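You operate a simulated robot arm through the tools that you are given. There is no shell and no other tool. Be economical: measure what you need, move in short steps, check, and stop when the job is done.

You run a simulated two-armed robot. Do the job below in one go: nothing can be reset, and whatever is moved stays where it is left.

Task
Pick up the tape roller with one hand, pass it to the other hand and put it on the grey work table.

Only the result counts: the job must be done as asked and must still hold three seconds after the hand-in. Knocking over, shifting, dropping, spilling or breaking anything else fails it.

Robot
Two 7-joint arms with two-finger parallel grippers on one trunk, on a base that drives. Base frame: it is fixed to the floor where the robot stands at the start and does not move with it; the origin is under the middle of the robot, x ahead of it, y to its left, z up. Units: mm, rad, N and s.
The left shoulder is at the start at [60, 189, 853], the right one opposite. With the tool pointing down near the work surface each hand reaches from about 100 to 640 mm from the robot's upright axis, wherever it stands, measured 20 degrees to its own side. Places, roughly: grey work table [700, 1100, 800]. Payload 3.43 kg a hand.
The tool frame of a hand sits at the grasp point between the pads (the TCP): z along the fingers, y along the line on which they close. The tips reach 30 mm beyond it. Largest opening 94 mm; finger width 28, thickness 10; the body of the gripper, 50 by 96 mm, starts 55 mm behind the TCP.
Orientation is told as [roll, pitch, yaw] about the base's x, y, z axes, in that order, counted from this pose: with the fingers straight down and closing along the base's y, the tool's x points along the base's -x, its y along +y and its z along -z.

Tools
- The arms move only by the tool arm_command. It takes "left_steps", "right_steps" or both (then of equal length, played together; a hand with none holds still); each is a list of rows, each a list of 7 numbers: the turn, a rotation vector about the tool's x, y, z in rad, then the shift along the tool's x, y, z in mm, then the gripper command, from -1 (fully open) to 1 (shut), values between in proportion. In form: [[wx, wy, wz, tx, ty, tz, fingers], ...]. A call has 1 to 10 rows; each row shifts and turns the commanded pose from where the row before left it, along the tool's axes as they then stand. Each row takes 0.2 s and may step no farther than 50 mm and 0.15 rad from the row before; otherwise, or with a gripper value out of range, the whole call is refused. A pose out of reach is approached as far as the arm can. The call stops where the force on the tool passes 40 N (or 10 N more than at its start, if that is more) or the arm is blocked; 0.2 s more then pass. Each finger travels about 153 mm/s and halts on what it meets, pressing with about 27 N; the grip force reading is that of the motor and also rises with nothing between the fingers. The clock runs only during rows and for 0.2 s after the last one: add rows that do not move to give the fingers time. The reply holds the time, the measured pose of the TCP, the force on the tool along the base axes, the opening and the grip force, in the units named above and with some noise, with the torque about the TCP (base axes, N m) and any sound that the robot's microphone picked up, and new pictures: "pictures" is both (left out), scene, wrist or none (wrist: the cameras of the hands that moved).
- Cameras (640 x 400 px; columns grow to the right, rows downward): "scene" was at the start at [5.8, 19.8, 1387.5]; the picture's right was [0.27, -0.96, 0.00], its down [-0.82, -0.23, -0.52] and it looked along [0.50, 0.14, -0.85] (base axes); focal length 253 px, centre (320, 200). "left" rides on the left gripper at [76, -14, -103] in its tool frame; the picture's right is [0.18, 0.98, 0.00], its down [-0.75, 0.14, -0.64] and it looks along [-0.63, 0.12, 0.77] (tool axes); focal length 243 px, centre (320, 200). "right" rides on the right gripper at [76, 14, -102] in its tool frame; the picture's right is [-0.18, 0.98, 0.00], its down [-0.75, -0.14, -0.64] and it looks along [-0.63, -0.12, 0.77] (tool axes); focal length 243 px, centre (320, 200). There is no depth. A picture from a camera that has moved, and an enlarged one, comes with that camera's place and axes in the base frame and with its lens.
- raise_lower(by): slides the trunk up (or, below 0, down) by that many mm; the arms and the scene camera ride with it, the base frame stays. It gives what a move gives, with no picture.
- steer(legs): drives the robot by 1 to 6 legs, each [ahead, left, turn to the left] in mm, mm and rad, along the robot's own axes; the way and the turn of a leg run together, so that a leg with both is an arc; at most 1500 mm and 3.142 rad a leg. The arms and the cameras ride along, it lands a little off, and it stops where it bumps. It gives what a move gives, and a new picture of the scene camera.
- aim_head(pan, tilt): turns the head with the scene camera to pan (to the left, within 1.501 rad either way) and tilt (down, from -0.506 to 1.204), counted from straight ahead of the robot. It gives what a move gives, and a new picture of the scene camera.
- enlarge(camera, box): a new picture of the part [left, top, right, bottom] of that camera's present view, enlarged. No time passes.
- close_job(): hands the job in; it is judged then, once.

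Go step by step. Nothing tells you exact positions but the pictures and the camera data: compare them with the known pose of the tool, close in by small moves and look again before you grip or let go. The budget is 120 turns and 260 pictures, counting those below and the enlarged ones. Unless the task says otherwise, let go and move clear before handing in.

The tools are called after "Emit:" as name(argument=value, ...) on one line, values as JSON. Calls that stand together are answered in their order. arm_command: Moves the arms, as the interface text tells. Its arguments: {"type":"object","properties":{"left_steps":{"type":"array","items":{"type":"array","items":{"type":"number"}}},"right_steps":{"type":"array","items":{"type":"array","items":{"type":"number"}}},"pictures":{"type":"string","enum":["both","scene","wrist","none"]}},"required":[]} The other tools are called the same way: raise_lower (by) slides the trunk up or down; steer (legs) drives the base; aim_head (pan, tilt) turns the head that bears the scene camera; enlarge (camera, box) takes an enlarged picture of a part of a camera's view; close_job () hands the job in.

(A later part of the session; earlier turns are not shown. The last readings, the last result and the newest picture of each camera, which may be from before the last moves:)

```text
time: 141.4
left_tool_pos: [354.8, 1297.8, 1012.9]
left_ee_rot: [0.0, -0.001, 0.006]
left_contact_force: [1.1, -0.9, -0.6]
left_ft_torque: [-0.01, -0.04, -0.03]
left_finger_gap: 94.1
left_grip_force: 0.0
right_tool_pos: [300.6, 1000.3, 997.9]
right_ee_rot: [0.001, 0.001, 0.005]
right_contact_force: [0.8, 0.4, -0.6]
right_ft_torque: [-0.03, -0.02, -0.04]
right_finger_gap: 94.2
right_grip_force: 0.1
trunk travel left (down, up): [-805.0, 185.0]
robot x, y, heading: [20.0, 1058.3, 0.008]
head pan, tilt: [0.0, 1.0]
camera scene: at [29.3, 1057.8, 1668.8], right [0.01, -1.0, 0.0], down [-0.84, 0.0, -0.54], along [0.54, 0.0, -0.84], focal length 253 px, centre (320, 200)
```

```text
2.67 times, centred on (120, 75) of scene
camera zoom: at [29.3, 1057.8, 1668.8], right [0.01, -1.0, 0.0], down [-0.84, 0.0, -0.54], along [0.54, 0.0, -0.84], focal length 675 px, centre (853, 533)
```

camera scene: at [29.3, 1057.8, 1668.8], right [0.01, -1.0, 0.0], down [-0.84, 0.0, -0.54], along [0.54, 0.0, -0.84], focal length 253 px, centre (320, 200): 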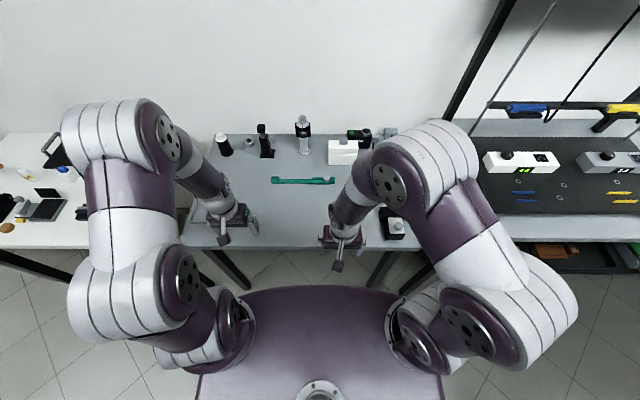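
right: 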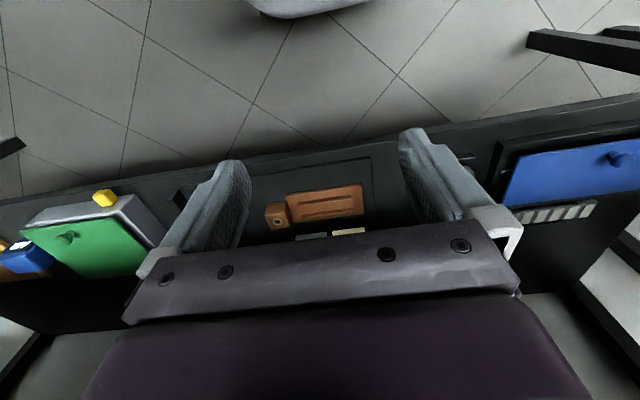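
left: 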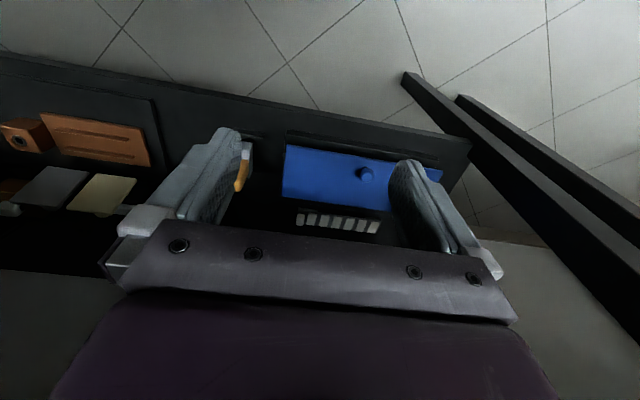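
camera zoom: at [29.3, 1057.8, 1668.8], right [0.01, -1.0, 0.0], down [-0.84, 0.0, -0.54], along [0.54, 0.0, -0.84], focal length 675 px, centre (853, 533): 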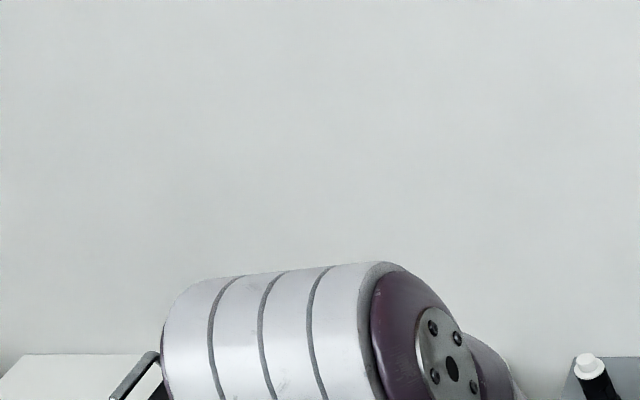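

Emit:
enlarge(camera="scene", box=[260, 160, 345, 200])

Emit:
enlarge(camera="left", box=[0, 0, 640, 400])

Emit:
enlarge(camera="right", box=[0, 0, 640, 400])

```text
7.53 times, centred on (302, 180) of scene
camera zoom: at [29.3, 1057.8, 1668.8], right [0.01, -1.0, 0.0], down [-0.84, 0.0, -0.54], along [0.54, 0.0, -0.84], focal length 1907 px, centre (452, 351)
```

zoom: 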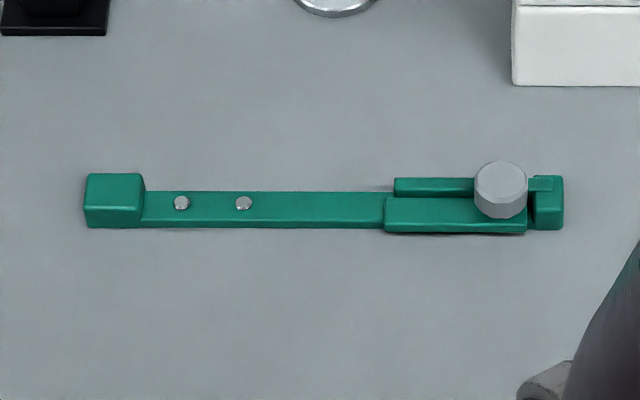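

```text
1.00 times, centred on (320, 200) of left (not enlarged: the box is as wide or as high as the picture)
camera zoom: at [278.4, 1282.7, 1116.3], right [-0.19, 0.98, 0.0], down [0.75, 0.14, 0.64], along [0.63, 0.12, -0.77], focal length 243 px, centre (320, 200)
```

zoom: 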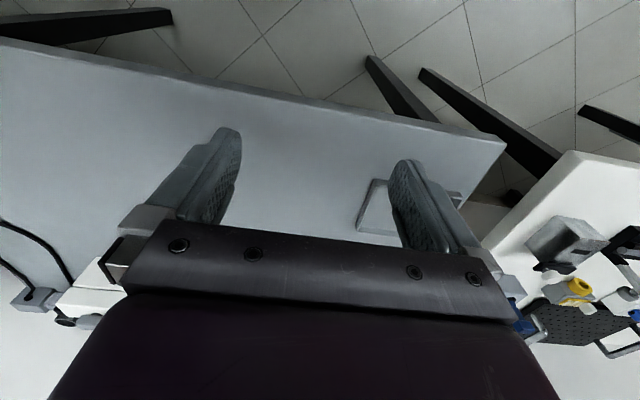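

```text
1.00 times, centred on (320, 200) of right (not enlarged: the box is as wide or as high as the picture)
camera zoom: at [224.3, 1013.9, 1100.9], right [0.18, 0.98, 0.0], down [0.75, -0.14, 0.64], along [0.63, -0.12, -0.77], focal length 243 px, centre (320, 200)
```

zoom: 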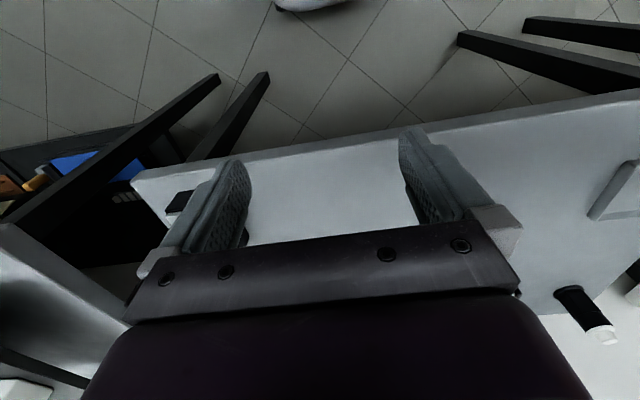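

The green tool is a slide gauge with a thumb-screw, not a roller. I back off and go to inspect the tables at the far right-rear of the room.

Emit:
steer(legs=[[-950, 0, 0], [0, -1200, 0], [0, -1100, 0], [0, 0, -2.0]])

Emit:
aim_head(pan=0.0, tilt=0.5)

Emit:
enlarge(camera="scene", box=[160, 60, 480, 260])

```text
time: 162.2
left_tool_pos: [-874.1, -1668.7, 1012.4]
left_ee_rot: [0.002, 0.001, -1.996]
left_contact_force: [0.7, -0.1, 0.3]
left_ft_torque: [0.03, -0.02, -0.02]
left_finger_gap: 93.8
left_grip_force: 0.0
right_tool_pos: [-1120.1, -1495.9, 998.4]
right_ee_rot: [-0.001, -0.001, -1.996]
right_contact_force: [-0.4, 0.3, -0.7]
right_ft_torque: [0.01, 0.02, 0.01]
right_finger_gap: 93.9
right_grip_force: 0.1
trunk travel left (down, up): [-805.0, 185.0]
robot x, y, heading: [-953.0, -1263.1, -1.992]
head pan, tilt: [0.0, 1.0]
camera scene: at [-957.4, -1272.0, 1668.8], right [-0.91, 0.41, 0.0], down [0.35, 0.77, -0.54], along [-0.22, -0.49, -0.84], focal length 253 px, centre (320, 200)
```

scene: 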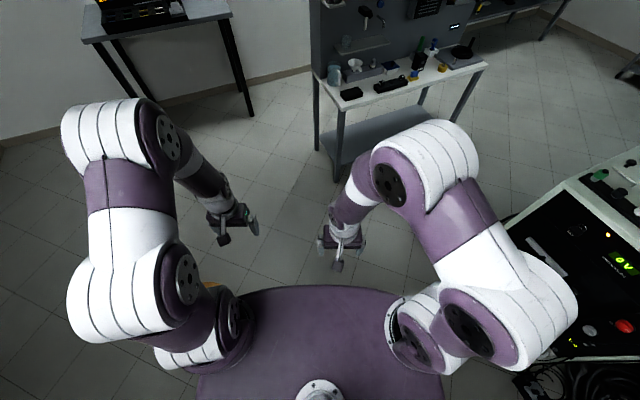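

```text
time: 163.1
left_tool_pos: [-872.0, -1666.7, 1012.7]
left_ee_rot: [-0.001, 0.0, -1.995]
left_contact_force: [0.2, -0.3, -0.1]
left_ft_torque: [0.0, -0.02, 0.01]
left_finger_gap: 93.9
left_grip_force: 0.1
right_tool_pos: [-1120.2, -1496.0, 997.1]
right_ee_rot: [0.0, 0.001, -1.994]
right_contact_force: [-0.3, -0.3, 0.6]
right_ft_torque: [0.02, 0.02, 0.0]
right_finger_gap: 94.2
right_grip_force: 0.1
trunk travel left (down, up): [-805.0, 185.0]
robot x, y, heading: [-953.3, -1263.3, -1.998]
head pan, tilt: [0.0, 0.499]
camera scene: at [-966.2, -1291.4, 1709.8], right [-0.91, 0.41, 0.0], down [0.2, 0.44, -0.88], along [-0.36, -0.8, -0.48], focal length 253 px, centre (320, 200)
```

scene: 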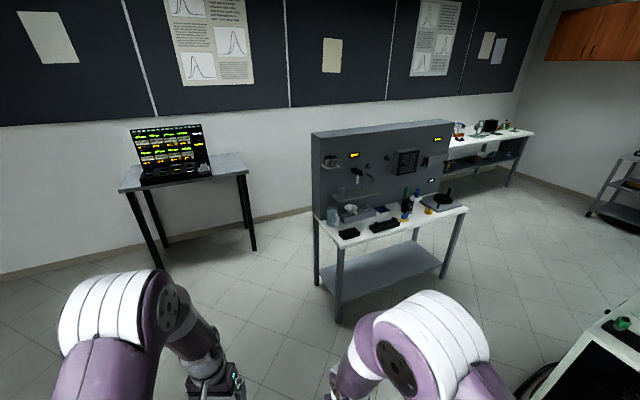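

```text
2.00 times, centred on (320, 160) of scene
camera zoom: at [-966.2, -1291.4, 1709.8], right [-0.91, 0.41, 0.0], down [0.2, 0.44, -0.88], along [-0.36, -0.8, -0.48], focal length 506 px, centre (320, 280)
```

zoom: 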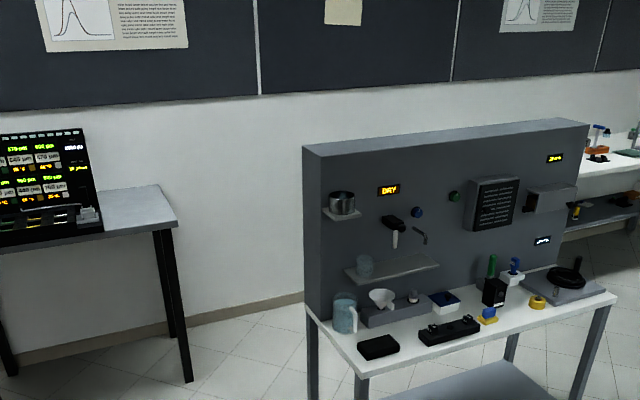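

There's a station with a yellow roll-like thing, and a bench beyond. I enlarge both.

Emit:
enlarge(camera="scene", box=[310, 160, 470, 260])

Emit:
enlarge(camera="scene", box=[430, 100, 550, 175])

Emit:
steer(legs=[[500, -500, 0]])

Emit:
enlarge(camera="scene", box=[300, 80, 540, 230])

```text
4.00 times, centred on (390, 210) of scene
camera zoom: at [-966.2, -1291.4, 1709.8], right [-0.91, 0.41, 0.0], down [0.2, 0.44, -0.88], along [-0.36, -0.8, -0.48], focal length 1013 px, centre (40, 160)
```

zoom: 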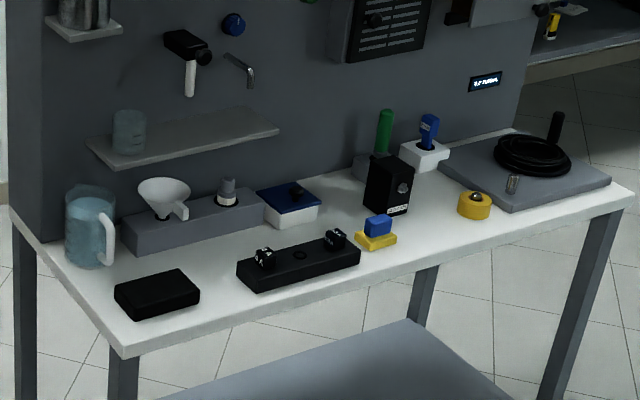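

```text
5.33 times, centred on (490, 138) of scene
camera zoom: at [-966.2, -1291.4, 1709.8], right [-0.91, 0.41, 0.0], down [0.2, 0.44, -0.88], along [-0.36, -0.8, -0.48], focal length 1351 px, centre (-587, 533)
```

zoom: 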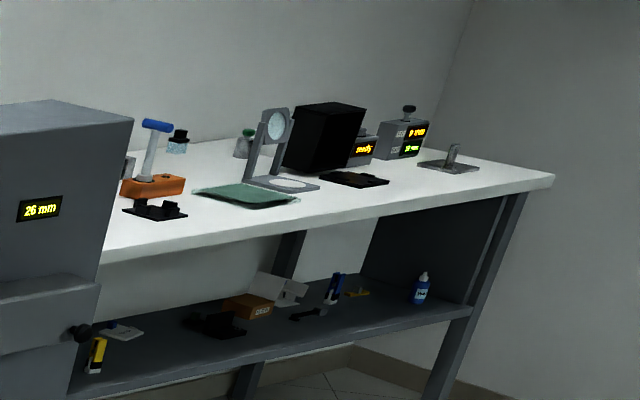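

```text
time: 166.9
left_tool_pos: [-1532.3, -1917.1, 1012.0]
left_ee_rot: [0.0, 0.0, -1.997]
left_contact_force: [0.8, -0.5, -0.4]
left_ft_torque: [-0.01, -0.01, 0.0]
left_finger_gap: 93.9
left_grip_force: 0.0
right_tool_pos: [-1779.6, -1743.9, 997.2]
right_ee_rot: [0.002, 0.001, -1.994]
right_contact_force: [-0.3, 0.6, -0.4]
right_ft_torque: [0.02, 0.0, 0.02]
right_finger_gap: 94.1
right_grip_force: 0.1
trunk travel left (down, up): [-805.0, 185.0]
robot x, y, heading: [-1612.2, -1508.0, -1.99]
head pan, tilt: [0.0, 0.499]
camera scene: at [-1626.4, -1539.2, 1709.9], right [-0.91, 0.41, 0.0], down [0.2, 0.44, -0.88], along [-0.36, -0.8, -0.48], focal length 253 px, centre (320, 200)
```

scene: 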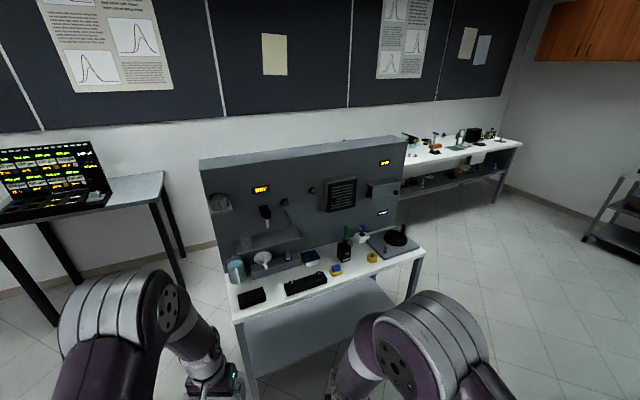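

```text
2.67 times, centred on (420, 155) of scene
camera zoom: at [-1626.4, -1539.2, 1709.9], right [-0.91, 0.41, 0.0], down [0.2, 0.44, -0.88], along [-0.36, -0.8, -0.48], focal length 675 px, centre (53, 320)
```

zoom: 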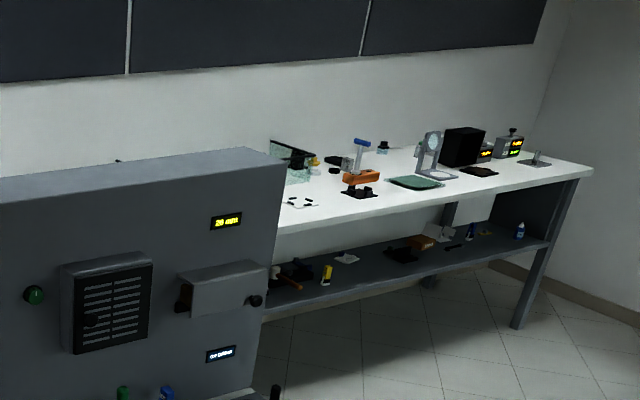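

Enlargements are rendered fresh, so I can inspect the far bench from here with strong zoom.

Emit:
enlarge(camera="scene", box=[398, 128, 448, 160])

Emit:
enlarge(camera="scene", box=[398, 160, 470, 205])

Emit:
enlarge(camera="scene", box=[446, 150, 510, 190])

Emit:
enlarge(camera="scene", box=[320, 215, 420, 280])

```text
12.50 times, centred on (423, 144) of scene
camera zoom: at [-1626.4, -1539.2, 1709.9], right [-0.91, 0.41, 0.0], down [0.2, 0.44, -0.88], along [-0.36, -0.8, -0.48], focal length 3166 px, centre (-968, 900)
```

zoom: 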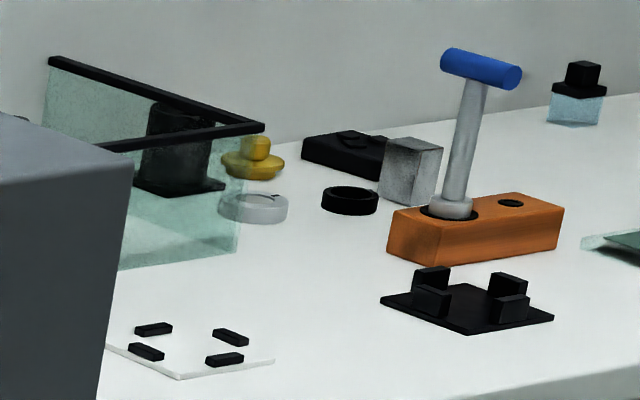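

```text
8.89 times, centred on (434, 182) of scene
camera zoom: at [-1626.4, -1539.2, 1709.9], right [-0.91, 0.41, 0.0], down [0.2, 0.44, -0.88], along [-0.36, -0.8, -0.48], focal length 2251 px, centre (-693, 356)
```

zoom: 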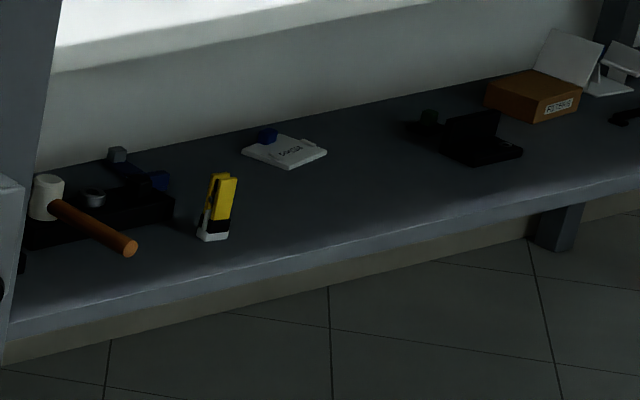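

```text
10.00 times, centred on (478, 170) of scene
camera zoom: at [-1626.4, -1539.2, 1709.9], right [-0.91, 0.41, 0.0], down [0.2, 0.44, -0.88], along [-0.36, -0.8, -0.48], focal length 2533 px, centre (-1260, 500)
```

zoom: 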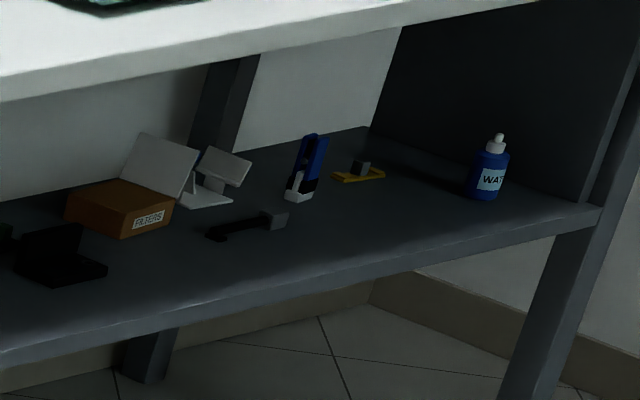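

```text
6.15 times, centred on (370, 248) of scene
camera zoom: at [-1626.4, -1539.2, 1709.9], right [-0.91, 0.41, 0.0], down [0.2, 0.44, -0.88], along [-0.36, -0.8, -0.48], focal length 1558 px, centre (12, -92)
```

zoom: 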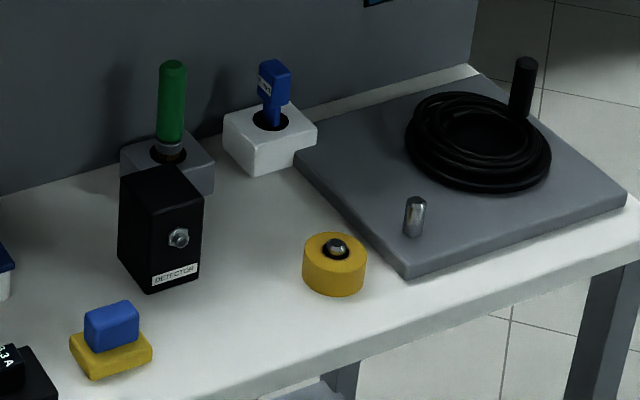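

Let me zoom harder on the yellow and blue handheld things on that lower shelf.

Emit:
enlarge(camera="scene", box=[416, 176, 430, 190])

Emit:
enlarge(camera="scene", box=[464, 160, 488, 176])

Emit:
enlarge(camera="scene", box=[396, 172, 420, 190])

Emit:
aim_head(pan=-0.9, tilt=0.45)

```text
16.00 times, centred on (423, 183) of scene
camera zoom: at [-1626.4, -1539.2, 1709.9], right [-0.91, 0.41, 0.0], down [0.2, 0.44, -0.88], along [-0.36, -0.8, -0.48], focal length 4052 px, centre (-1328, 472)
```

zoom: 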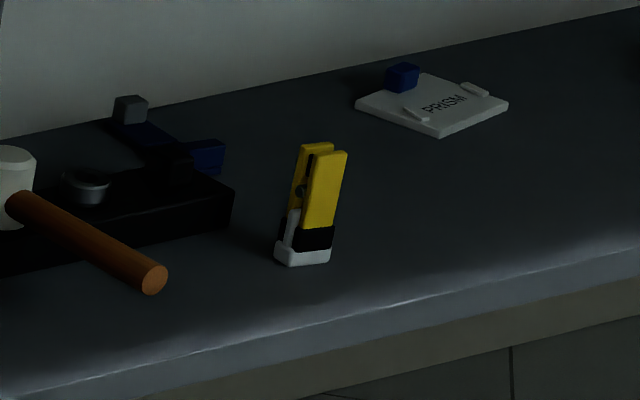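

```text
16.00 times, centred on (476, 168) of scene
camera zoom: at [-1626.4, -1539.2, 1709.9], right [-0.91, 0.41, 0.0], down [0.2, 0.44, -0.88], along [-0.36, -0.8, -0.48], focal length 4052 px, centre (-2176, 712)
```

zoom: 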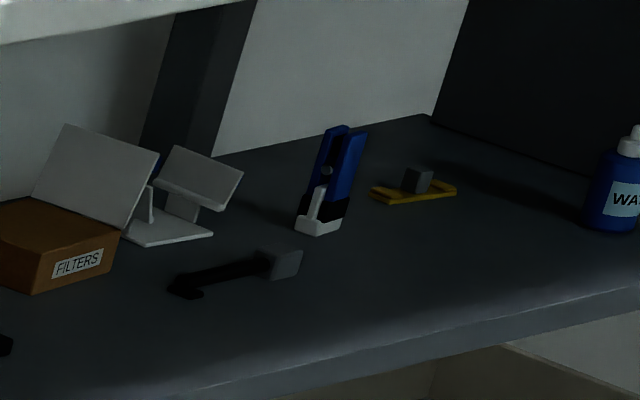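

```text
16.00 times, centred on (408, 181) of scene
camera zoom: at [-1626.4, -1539.2, 1709.9], right [-0.91, 0.41, 0.0], down [0.2, 0.44, -0.88], along [-0.36, -0.8, -0.48], focal length 4052 px, centre (-1088, 504)
```

zoom: 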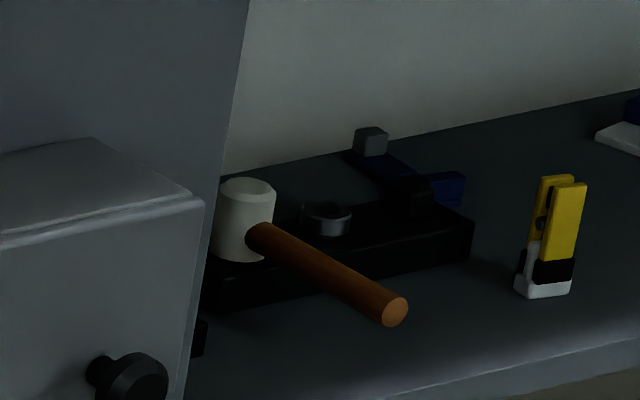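

```text
time: 168.2
left_tool_pos: [-1533.4, -1916.3, 1012.3]
left_ee_rot: [0.001, 0.002, -1.995]
left_contact_force: [-0.9, -0.3, -0.3]
left_ft_torque: [0.0, 0.02, 0.01]
left_finger_gap: 94.0
left_grip_force: 0.0
right_tool_pos: [-1780.0, -1743.5, 997.4]
right_ee_rot: [0.0, 0.001, -1.996]
right_contact_force: [0.6, -0.8, 0.0]
right_ft_torque: [-0.04, -0.01, -0.04]
right_finger_gap: 93.7
right_grip_force: 0.0
trunk travel left (down, up): [-805.0, 185.0]
robot x, y, heading: [-1615.1, -1513.0, -1.995]
head pan, tilt: [-0.901, 0.45]
camera scene: at [-1678.5, -1478.9, 1714.3], right [-0.24, 0.97, 0.0], down [0.42, 0.11, -0.9], along [-0.87, -0.22, -0.44], focal length 253 px, centre (320, 200)
```

scene: 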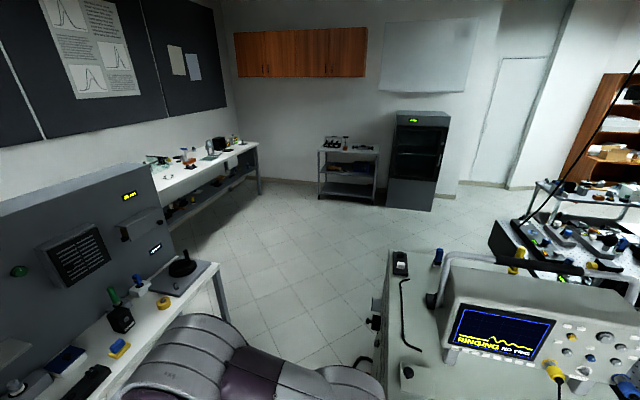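

I zoom on the remaining surfaces seen from here: the back trolley, far bench top, and the optical table.

Emit:
enlarge(camera="scene", box=[312, 130, 386, 200])

Emit:
enlarge(camera="scene", box=[488, 170, 640, 280])

Emit:
enlarge(camera="scene", box=[140, 130, 264, 210])

Emit:
enlarge(camera="scene", box=[370, 240, 470, 320])

```text
5.71 times, centred on (349, 165) of scene
camera zoom: at [-1678.5, -1478.9, 1714.3], right [-0.24, 0.97, 0.0], down [0.42, 0.11, -0.9], along [-0.87, -0.22, -0.44], focal length 1447 px, centre (154, 400)
```

zoom: 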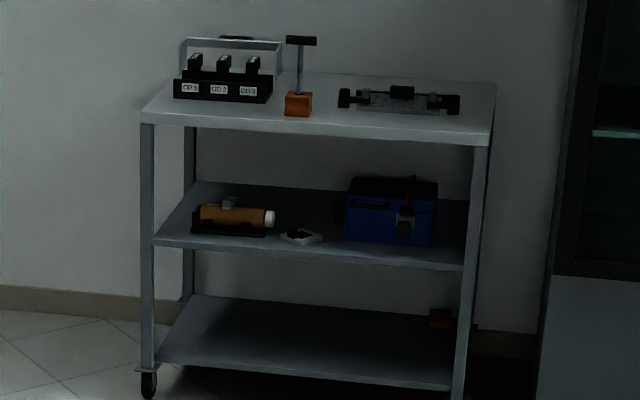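

```text
3.64 times, centred on (564, 225) of scene
camera zoom: at [-1678.5, -1478.9, 1714.3], right [-0.24, 0.97, 0.0], down [0.42, 0.11, -0.9], along [-0.87, -0.22, -0.44], focal length 921 px, centre (-567, 109)
```

zoom: 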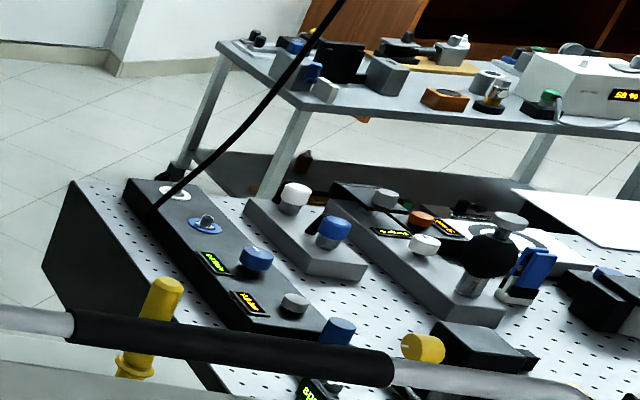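

```text
5.00 times, centred on (202, 170) of scene
camera zoom: at [-1678.5, -1478.9, 1714.3], right [-0.24, 0.97, 0.0], down [0.42, 0.11, -0.9], along [-0.87, -0.22, -0.44], focal length 1266 px, centre (910, 350)
```

zoom: 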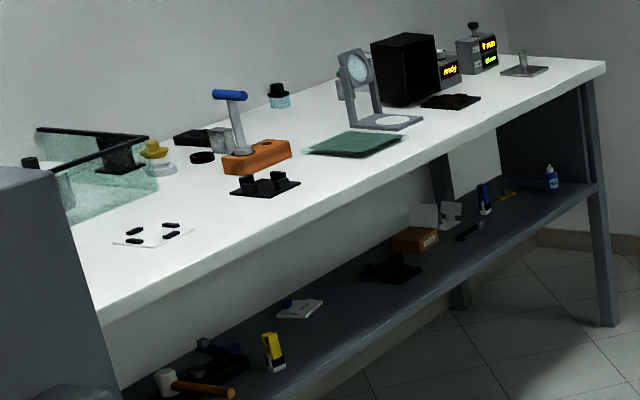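

```text
5.00 times, centred on (420, 280) of scene
camera zoom: at [-1678.5, -1478.9, 1714.3], right [-0.24, 0.97, 0.0], down [0.42, 0.11, -0.9], along [-0.87, -0.22, -0.44], focal length 1266 px, centre (-180, -200)
```

zoom: 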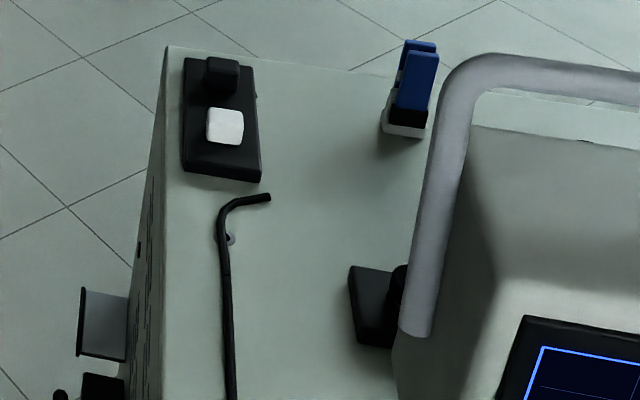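

No roller there either. The orange item on the shelf in front of the start sits between two rails, like chocks that keep a roller from rolling, so I return and zoom hard on it.

Emit:
steer(legs=[[0, 0, 1.99], [700, 0, 0], [0, 1300, 0], [350, 0, 0]])

Emit:
raise_lower(by=-580)

Emit:
aim_head(pan=0.3, tilt=0.6)

```text
time: 170.7
left_tool_pos: [-1284.7, -1762.4, 1012.6]
left_ee_rot: [0.001, -0.002, -1.297]
left_contact_force: [0.9, 0.0, 0.7]
left_ft_torque: [0.02, 0.01, 0.01]
left_finger_gap: 94.1
left_grip_force: 0.1
right_tool_pos: [-1584.2, -1788.8, 997.6]
right_ee_rot: [-0.002, 0.001, -1.299]
right_contact_force: [0.1, 0.3, -0.8]
right_ft_torque: [0.01, 0.01, 0.05]
right_finger_gap: 93.9
right_grip_force: 0.0
trunk travel left (down, up): [-805.0, 185.0]
robot x, y, heading: [-1607.5, -1504.9, -1.302]
head pan, tilt: [-0.901, 0.45]
stopped in leg 1: the robot was blocked; the commanded pose is now the measured one
camera scene: at [-1676.1, -1519.5, 1714.3], right [-0.81, 0.59, 0.0], down [0.26, 0.35, -0.9], along [-0.53, -0.73, -0.44], focal length 253 px, centre (320, 200)
```

scene: 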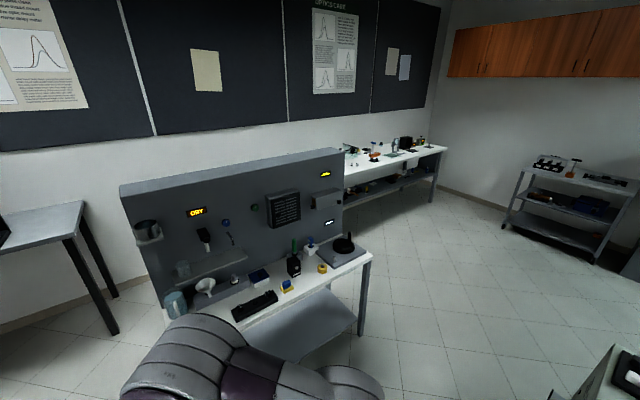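

```text
refused: -580 is not a number from -400 to 400
```

```text
time: 172.1
left_tool_pos: [-1283.9, -1762.3, 1013.4]
left_ee_rot: [-0.001, -0.003, -1.298]
left_contact_force: [0.4, 0.6, 0.8]
left_ft_torque: [0.0, -0.01, 0.01]
left_finger_gap: 94.0
left_grip_force: 0.1
right_tool_pos: [-1584.6, -1788.5, 997.6]
right_ee_rot: [0.0, 0.001, -1.298]
right_contact_force: [-0.7, 0.5, 0.1]
right_ft_torque: [-0.01, 0.0, 0.02]
right_finger_gap: 94.2
right_grip_force: 0.0
trunk travel left (down, up): [-805.0, 185.0]
robot x, y, heading: [-1604.8, -1500.8, -1.296]
head pan, tilt: [0.3, 0.6]
camera scene: at [-1574.9, -1518.7, 1700.8], right [-0.84, -0.54, 0.0], down [-0.31, 0.47, -0.83], along [0.45, -0.69, -0.56], focal length 253 px, centre (320, 200)
```

scene: 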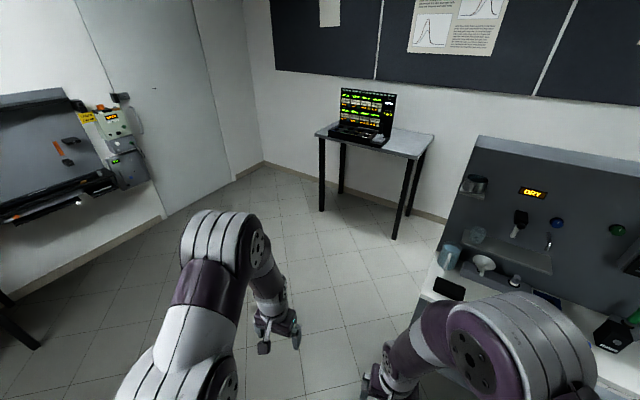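

The base touched something while turning (probably the rack behind). I slide left away from it, then turn.

Emit:
steer(legs=[[0, 700, 0], [0, 0, 1.3], [0, 1300, 0], [300, 0, 0]])

Emit:
raise_lower(by=-400)

Emit:
aim_head(pan=0.3, tilt=0.7)

```text
time: 187.0
left_tool_pos: [-289.8, 236.5, 1012.5]
left_ee_rot: [-0.001, -0.001, 0.0]
left_contact_force: [-0.9, 0.9, -0.5]
left_ft_torque: [-0.01, -0.03, -0.03]
left_finger_gap: 93.8
left_grip_force: 0.0
right_tool_pos: [-344.2, -60.8, 998.9]
right_ee_rot: [0.0, -0.003, -0.001]
right_contact_force: [0.1, -0.7, 0.3]
right_ft_torque: [-0.04, 0.02, 0.02]
right_finger_gap: 93.9
right_grip_force: 0.1
trunk travel left (down, up): [-805.0, 185.0]
robot x, y, heading: [-627.5, -3.2, -0.003]
head pan, tilt: [0.3, 0.6]
camera scene: at [-601.5, 23.7, 1700.8], right [0.3, -0.96, 0.0], down [-0.54, -0.17, -0.83], along [0.79, 0.24, -0.56], focal length 253 px, centre (320, 200)
```

scene: 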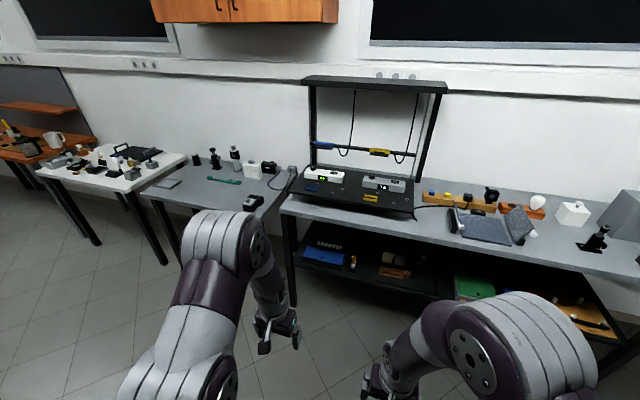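

```text
time: 190.8
left_tool_pos: [-290.3, 237.2, 614.1]
left_ee_rot: [0.001, -0.002, 0.0]
left_contact_force: [0.4, 0.0, -0.6]
left_ft_torque: [-0.03, 0.01, 0.02]
left_finger_gap: 94.1
left_grip_force: 0.1
right_tool_pos: [-344.7, -60.1, 598.9]
right_ee_rot: [0.0, -0.001, -0.001]
right_contact_force: [-0.7, 0.5, -0.3]
right_ft_torque: [-0.01, 0.0, -0.02]
right_finger_gap: 94.1
right_grip_force: 0.1
trunk travel left (down, up): [-405.0, 585.0]
robot x, y, heading: [-623.2, -1.8, -0.0]
head pan, tilt: [0.3, 0.6]
```

```text
time: 191.5
left_tool_pos: [-288.8, 236.1, 613.3]
left_ee_rot: [0.001, -0.003, 0.0]
left_contact_force: [1.3, 0.0, -0.3]
left_ft_torque: [0.0, 0.02, 0.0]
left_finger_gap: 94.1
left_grip_force: 0.1
right_tool_pos: [-344.2, -60.9, 598.7]
right_ee_rot: [0.0, 0.0, 0.001]
right_contact_force: [0.5, 0.2, 0.3]
right_ft_torque: [-0.01, 0.02, -0.01]
right_finger_gap: 94.1
right_grip_force: 0.0
trunk travel left (down, up): [-405.0, 585.0]
robot x, y, heading: [-619.8, -1.8, 0.002]
head pan, tilt: [0.3, 0.7]
camera scene: at [-604.1, 22.7, 1292.2], right [0.3, -0.96, 0.0], down [-0.61, -0.19, -0.77], along [0.73, 0.23, -0.64], focal length 253 px, centre (320, 200)
```

scene: 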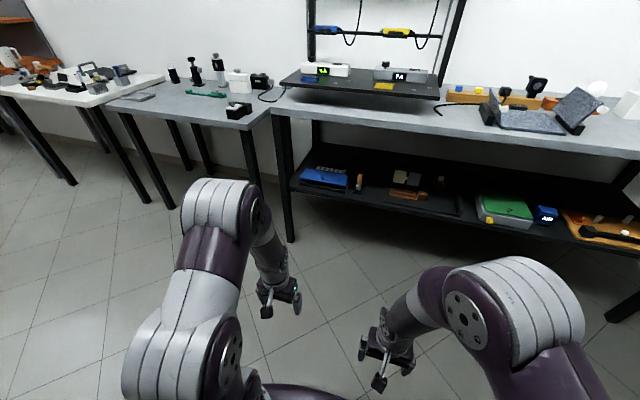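

Emit:
enlarge(camera="scene", box=[344, 168, 376, 196])

Emit:
enlarge(camera="scene", box=[385, 165, 475, 205])

Emit:
enlarge(camera="scene", box=[0, 50, 140, 120])

```text
14.29 times, centred on (360, 182) of scene
camera zoom: at [-604.1, 22.7, 1292.2], right [0.3, -0.96, 0.0], down [-0.61, -0.19, -0.77], along [0.73, 0.23, -0.64], focal length 3618 px, centre (-251, 457)
```

zoom: 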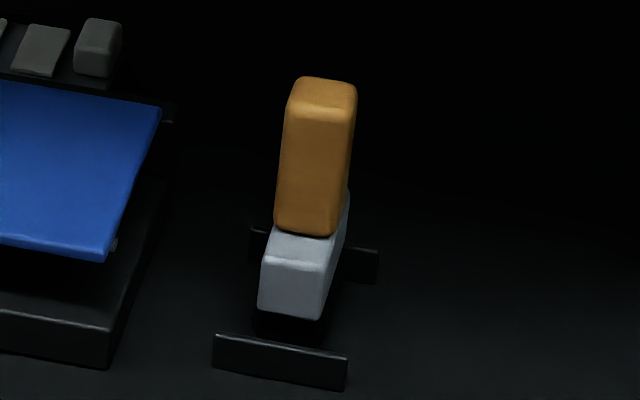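

```text
7.11 times, centred on (430, 185) of scene
camera zoom: at [-604.1, 22.7, 1292.2], right [0.3, -0.96, 0.0], down [-0.61, -0.19, -0.77], along [0.73, 0.23, -0.64], focal length 1801 px, centre (-462, 307)
```

zoom: 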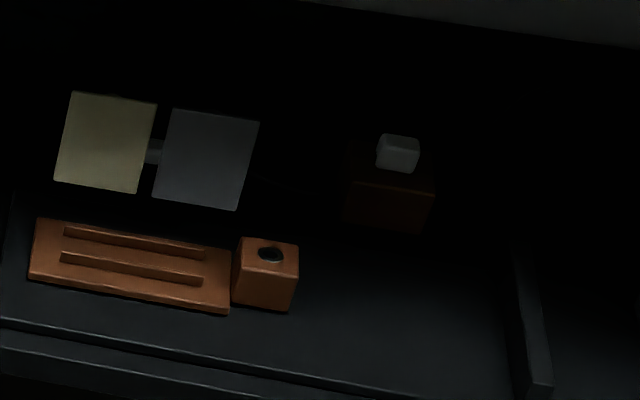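

```text
4.57 times, centred on (70, 85) of scene
camera zoom: at [-604.1, 22.7, 1292.2], right [0.3, -0.96, 0.0], down [-0.61, -0.19, -0.77], along [0.73, 0.23, -0.64], focal length 1158 px, centre (1463, 726)
```

zoom: 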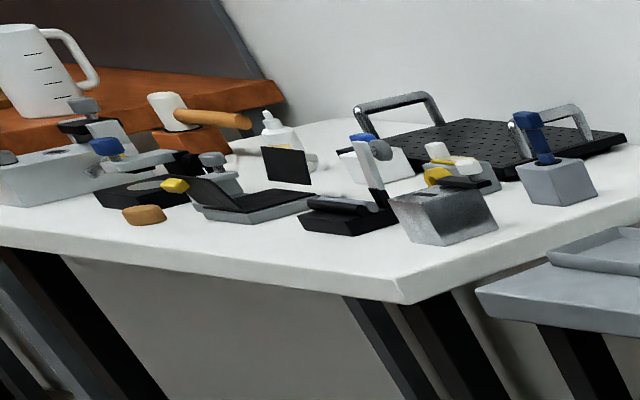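

It has an orange grip, a grey body and something black beneath – possibly a roller. I look at its side profile from low and to the right, facing it so the arms stay out of view.

Emit:
steer(legs=[[0, -700, 0], [250, 0, 0], [0, 0, 0.75]])

Emit:
raise_lower(by=-300)

Emit:
aim_head(pan=0.0, tilt=0.45)

```text
time: 198.8
left_tool_pos: [-288.7, -305.0, 612.1]
left_ee_rot: [0.0, -0.001, 0.746]
left_contact_force: [-0.4, 0.7, 0.5]
left_ft_torque: [0.01, -0.03, -0.05]
left_finger_gap: 94.1
left_grip_force: 0.1
right_tool_pos: [-128.8, -561.4, 597.9]
right_ee_rot: [-0.001, -0.001, 0.746]
right_contact_force: [0.4, 0.2, -0.1]
right_ft_torque: [0.02, -0.03, -0.01]
right_finger_gap: 93.9
right_grip_force: 0.1
trunk travel left (down, up): [-405.0, 585.0]
robot x, y, heading: [-371.6, -707.5, 0.745]
head pan, tilt: [0.3, 0.7]
camera scene: at [-374.3, -675.2, 1292.2], right [0.87, -0.5, 0.0], down [-0.32, -0.56, -0.76], along [0.38, 0.66, -0.64], focal length 253 px, centre (320, 200)
```

scene: 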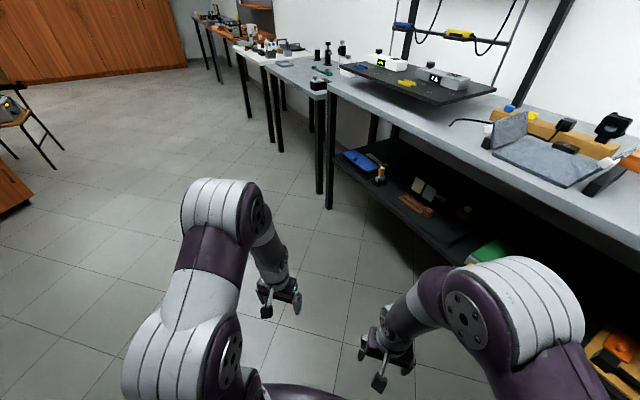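

```text
time: 201.8
left_tool_pos: [-289.7, -304.2, 311.4]
left_ee_rot: [0.0, -0.002, 0.745]
left_contact_force: [0.0, -0.6, -0.6]
left_ft_torque: [0.0, -0.01, -0.03]
left_finger_gap: 94.1
left_grip_force: 0.0
right_tool_pos: [-128.2, -561.1, 298.1]
right_ee_rot: [0.001, 0.001, 0.747]
right_contact_force: [0.3, -0.3, 0.3]
right_ft_torque: [-0.02, 0.03, -0.01]
right_finger_gap: 94.2
right_grip_force: 0.1
trunk travel left (down, up): [-105.0, 885.0]
robot x, y, heading: [-370.4, -709.3, 0.751]
head pan, tilt: [0.3, 0.7]
```

```text
time: 202.6
left_tool_pos: [-288.9, -304.1, 313.3]
left_ee_rot: [-0.001, -0.003, 0.747]
left_contact_force: [-0.1, 0.5, 0.6]
left_ft_torque: [-0.02, 0.01, -0.04]
left_finger_gap: 94.2
left_grip_force: 0.0
right_tool_pos: [-127.2, -560.3, 297.8]
right_ee_rot: [-0.001, 0.001, 0.746]
right_contact_force: [0.0, -0.4, -0.1]
right_ft_torque: [-0.02, 0.01, 0.02]
right_finger_gap: 94.1
right_grip_force: 0.1
trunk travel left (down, up): [-105.0, 885.0]
robot x, y, heading: [-371.9, -711.5, 0.75]
head pan, tilt: [0.0, 0.45]
camera scene: at [-349.4, -686.3, 1014.3], right [0.68, -0.73, 0.0], down [-0.32, -0.3, -0.9], along [0.66, 0.61, -0.44], focal length 253 px, centre (320, 200)
```

scene: 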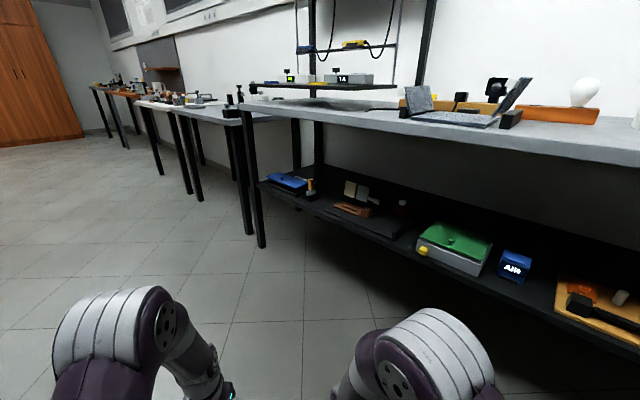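

Emit:
enlarge(camera="scene", box=[295, 170, 327, 206])

Emit:
enlarge(camera="scene", box=[80, 70, 240, 120])

```text
11.11 times, centred on (311, 188) of scene
camera zoom: at [-349.4, -686.3, 1014.3], right [0.68, -0.73, 0.0], down [-0.32, -0.3, -0.9], along [0.66, 0.61, -0.44], focal length 2814 px, centre (420, 333)
```

zoom: 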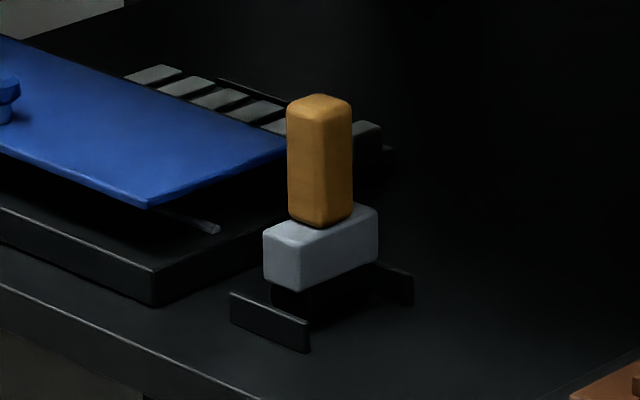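

```text
4.00 times, centred on (160, 95) of scene
camera zoom: at [-349.4, -686.3, 1014.3], right [0.68, -0.73, 0.0], down [-0.32, -0.3, -0.9], along [0.66, 0.61, -0.44], focal length 1013 px, centre (960, 620)
```

zoom: 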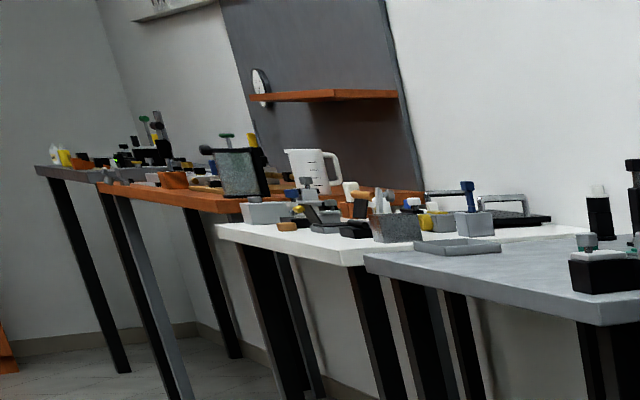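

This is a stamp-like block. On the white table, though, there's a dark cylinder lying on a black cradle with a grey handle at its end – I go back and zoom hard on that.

Emit:
steer(legs=[[0, 0, -0.75], [0, 1300, 0], [0, 1300, 0]])

Emit:
raise_lower(by=400)

Emit:
raise_lower(by=200)

Emit:
aim_head(pan=0.0, tilt=0.6)

```text
time: 217.2
left_tool_pos: [-52.6, 2136.2, 312.9]
left_ee_rot: [0.001, -0.001, 0.002]
left_contact_force: [0.5, -0.4, -0.6]
left_ft_torque: [0.02, 0.0, 0.03]
left_finger_gap: 93.9
left_grip_force: 0.0
right_tool_pos: [-107.9, 1838.6, 298.0]
right_ee_rot: [-0.002, 0.001, 0.005]
right_contact_force: [0.2, -0.7, 0.1]
right_ft_torque: [0.03, -0.04, -0.04]
right_finger_gap: 94.1
right_grip_force: 0.0
trunk travel left (down, up): [-105.0, 885.0]
robot x, y, heading: [-387.7, 1894.1, 0.004]
head pan, tilt: [0.0, 0.45]
camera scene: at [-356.5, 1894.9, 1014.3], right [0.0, -1.0, 0.0], down [-0.44, 0.0, -0.9], along [0.9, 0.0, -0.44], focal length 253 px, centre (320, 200)
```

scene: 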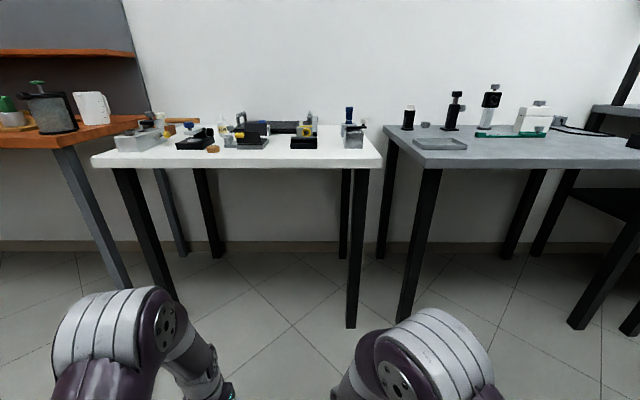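

```text
time: 221.1
left_tool_pos: [-53.4, 2135.3, 712.0]
left_ee_rot: [-0.001, -0.002, 0.002]
left_contact_force: [-0.5, 0.4, -0.1]
left_ft_torque: [-0.03, 0.0, 0.0]
left_finger_gap: 93.8
left_grip_force: 0.0
right_tool_pos: [-107.4, 1839.0, 698.2]
right_ee_rot: [-0.001, 0.0, 0.006]
right_contact_force: [-0.4, -0.6, -0.8]
right_ft_torque: [-0.01, -0.02, -0.03]
right_finger_gap: 93.9
right_grip_force: 0.0
trunk travel left (down, up): [-505.0, 485.0]
robot x, y, heading: [-384.1, 1891.1, 0.008]
head pan, tilt: [0.0, 0.45]
```

```text
time: 223.2
left_tool_pos: [-52.7, 2135.8, 912.3]
left_ee_rot: [0.0, -0.002, 0.003]
left_contact_force: [0.3, -0.3, 0.4]
left_ft_torque: [-0.01, 0.01, -0.03]
left_finger_gap: 94.1
left_grip_force: 0.1
right_tool_pos: [-108.2, 1838.2, 898.0]
right_ee_rot: [-0.002, -0.002, 0.006]
right_contact_force: [0.5, -1.5, 0.0]
right_ft_torque: [0.02, -0.02, 0.01]
right_finger_gap: 94.1
right_grip_force: 0.1
trunk travel left (down, up): [-705.0, 285.0]
robot x, y, heading: [-388.4, 1894.5, 0.008]
head pan, tilt: [0.0, 0.45]
```

```text
time: 223.9
left_tool_pos: [-51.5, 2134.6, 912.7]
left_ee_rot: [0.001, -0.003, 0.004]
left_contact_force: [-0.4, 0.0, 0.0]
left_ft_torque: [0.01, 0.04, -0.02]
left_finger_gap: 93.9
left_grip_force: 0.1
right_tool_pos: [-107.8, 1837.7, 896.7]
right_ee_rot: [0.001, -0.001, 0.005]
right_contact_force: [-0.4, 0.4, 0.5]
right_ft_torque: [-0.01, -0.03, -0.01]
right_finger_gap: 94.2
right_grip_force: 0.0
trunk travel left (down, up): [-705.0, 285.0]
robot x, y, heading: [-390.0, 1893.8, 0.004]
head pan, tilt: [0.0, 0.6]
camera scene: at [-360.0, 1894.9, 1600.8], right [0.0, -1.0, 0.0], down [-0.56, 0.0, -0.83], along [0.83, 0.0, -0.56], focal length 253 px, centre (320, 200)
```

scene: 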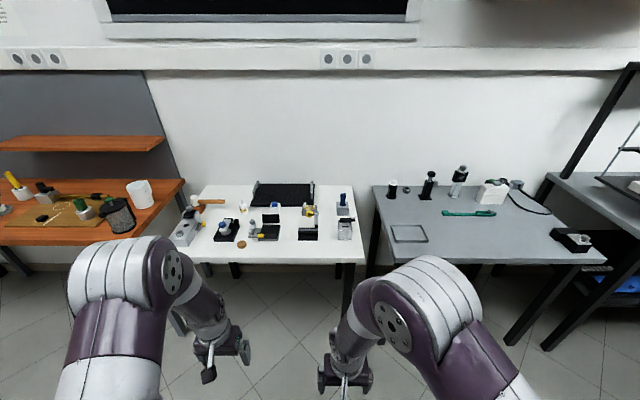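

Emit:
enlarge(camera="scene", box=[292, 188, 360, 246])

Emit:
enlarge(camera="scene", box=[170, 185, 290, 255])

Emit:
enlarge(camera="scene", box=[0, 165, 160, 245])

```text
6.90 times, centred on (326, 217) of scene
camera zoom: at [-360.0, 1894.9, 1600.8], right [0.0, -1.0, 0.0], down [-0.56, 0.0, -0.83], along [0.83, 0.0, -0.56], focal length 1747 px, centre (279, 83)
```

zoom: 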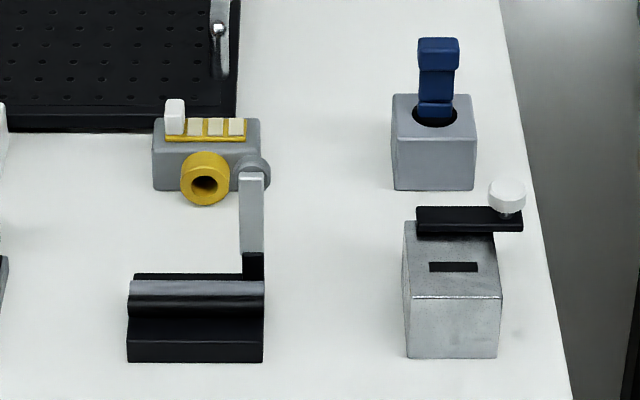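

```text
5.33 times, centred on (230, 220) of scene
camera zoom: at [-360.0, 1894.9, 1600.8], right [0.0, -1.0, 0.0], down [-0.56, 0.0, -0.83], along [0.83, 0.0, -0.56], focal length 1351 px, centre (800, 93)
```

zoom: 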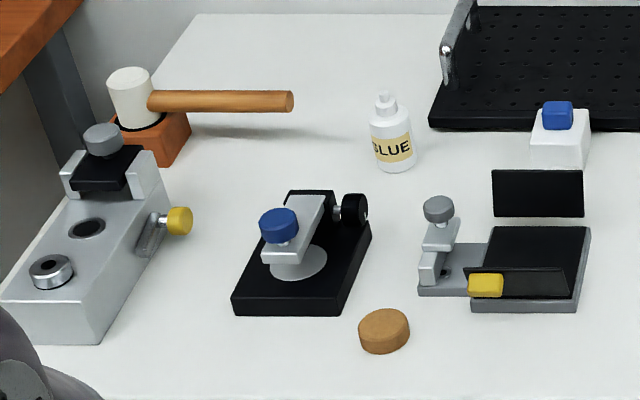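

```text
4.00 times, centred on (80, 205) of scene
camera zoom: at [-360.0, 1894.9, 1600.8], right [0.0, -1.0, 0.0], down [-0.56, 0.0, -0.83], along [0.83, 0.0, -0.56], focal length 1013 px, centre (1280, 180)
```

zoom: 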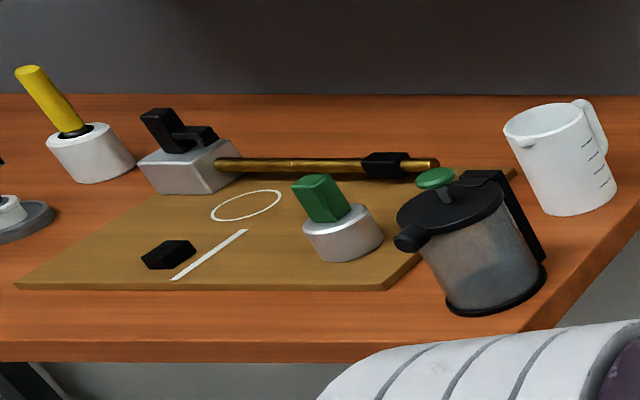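

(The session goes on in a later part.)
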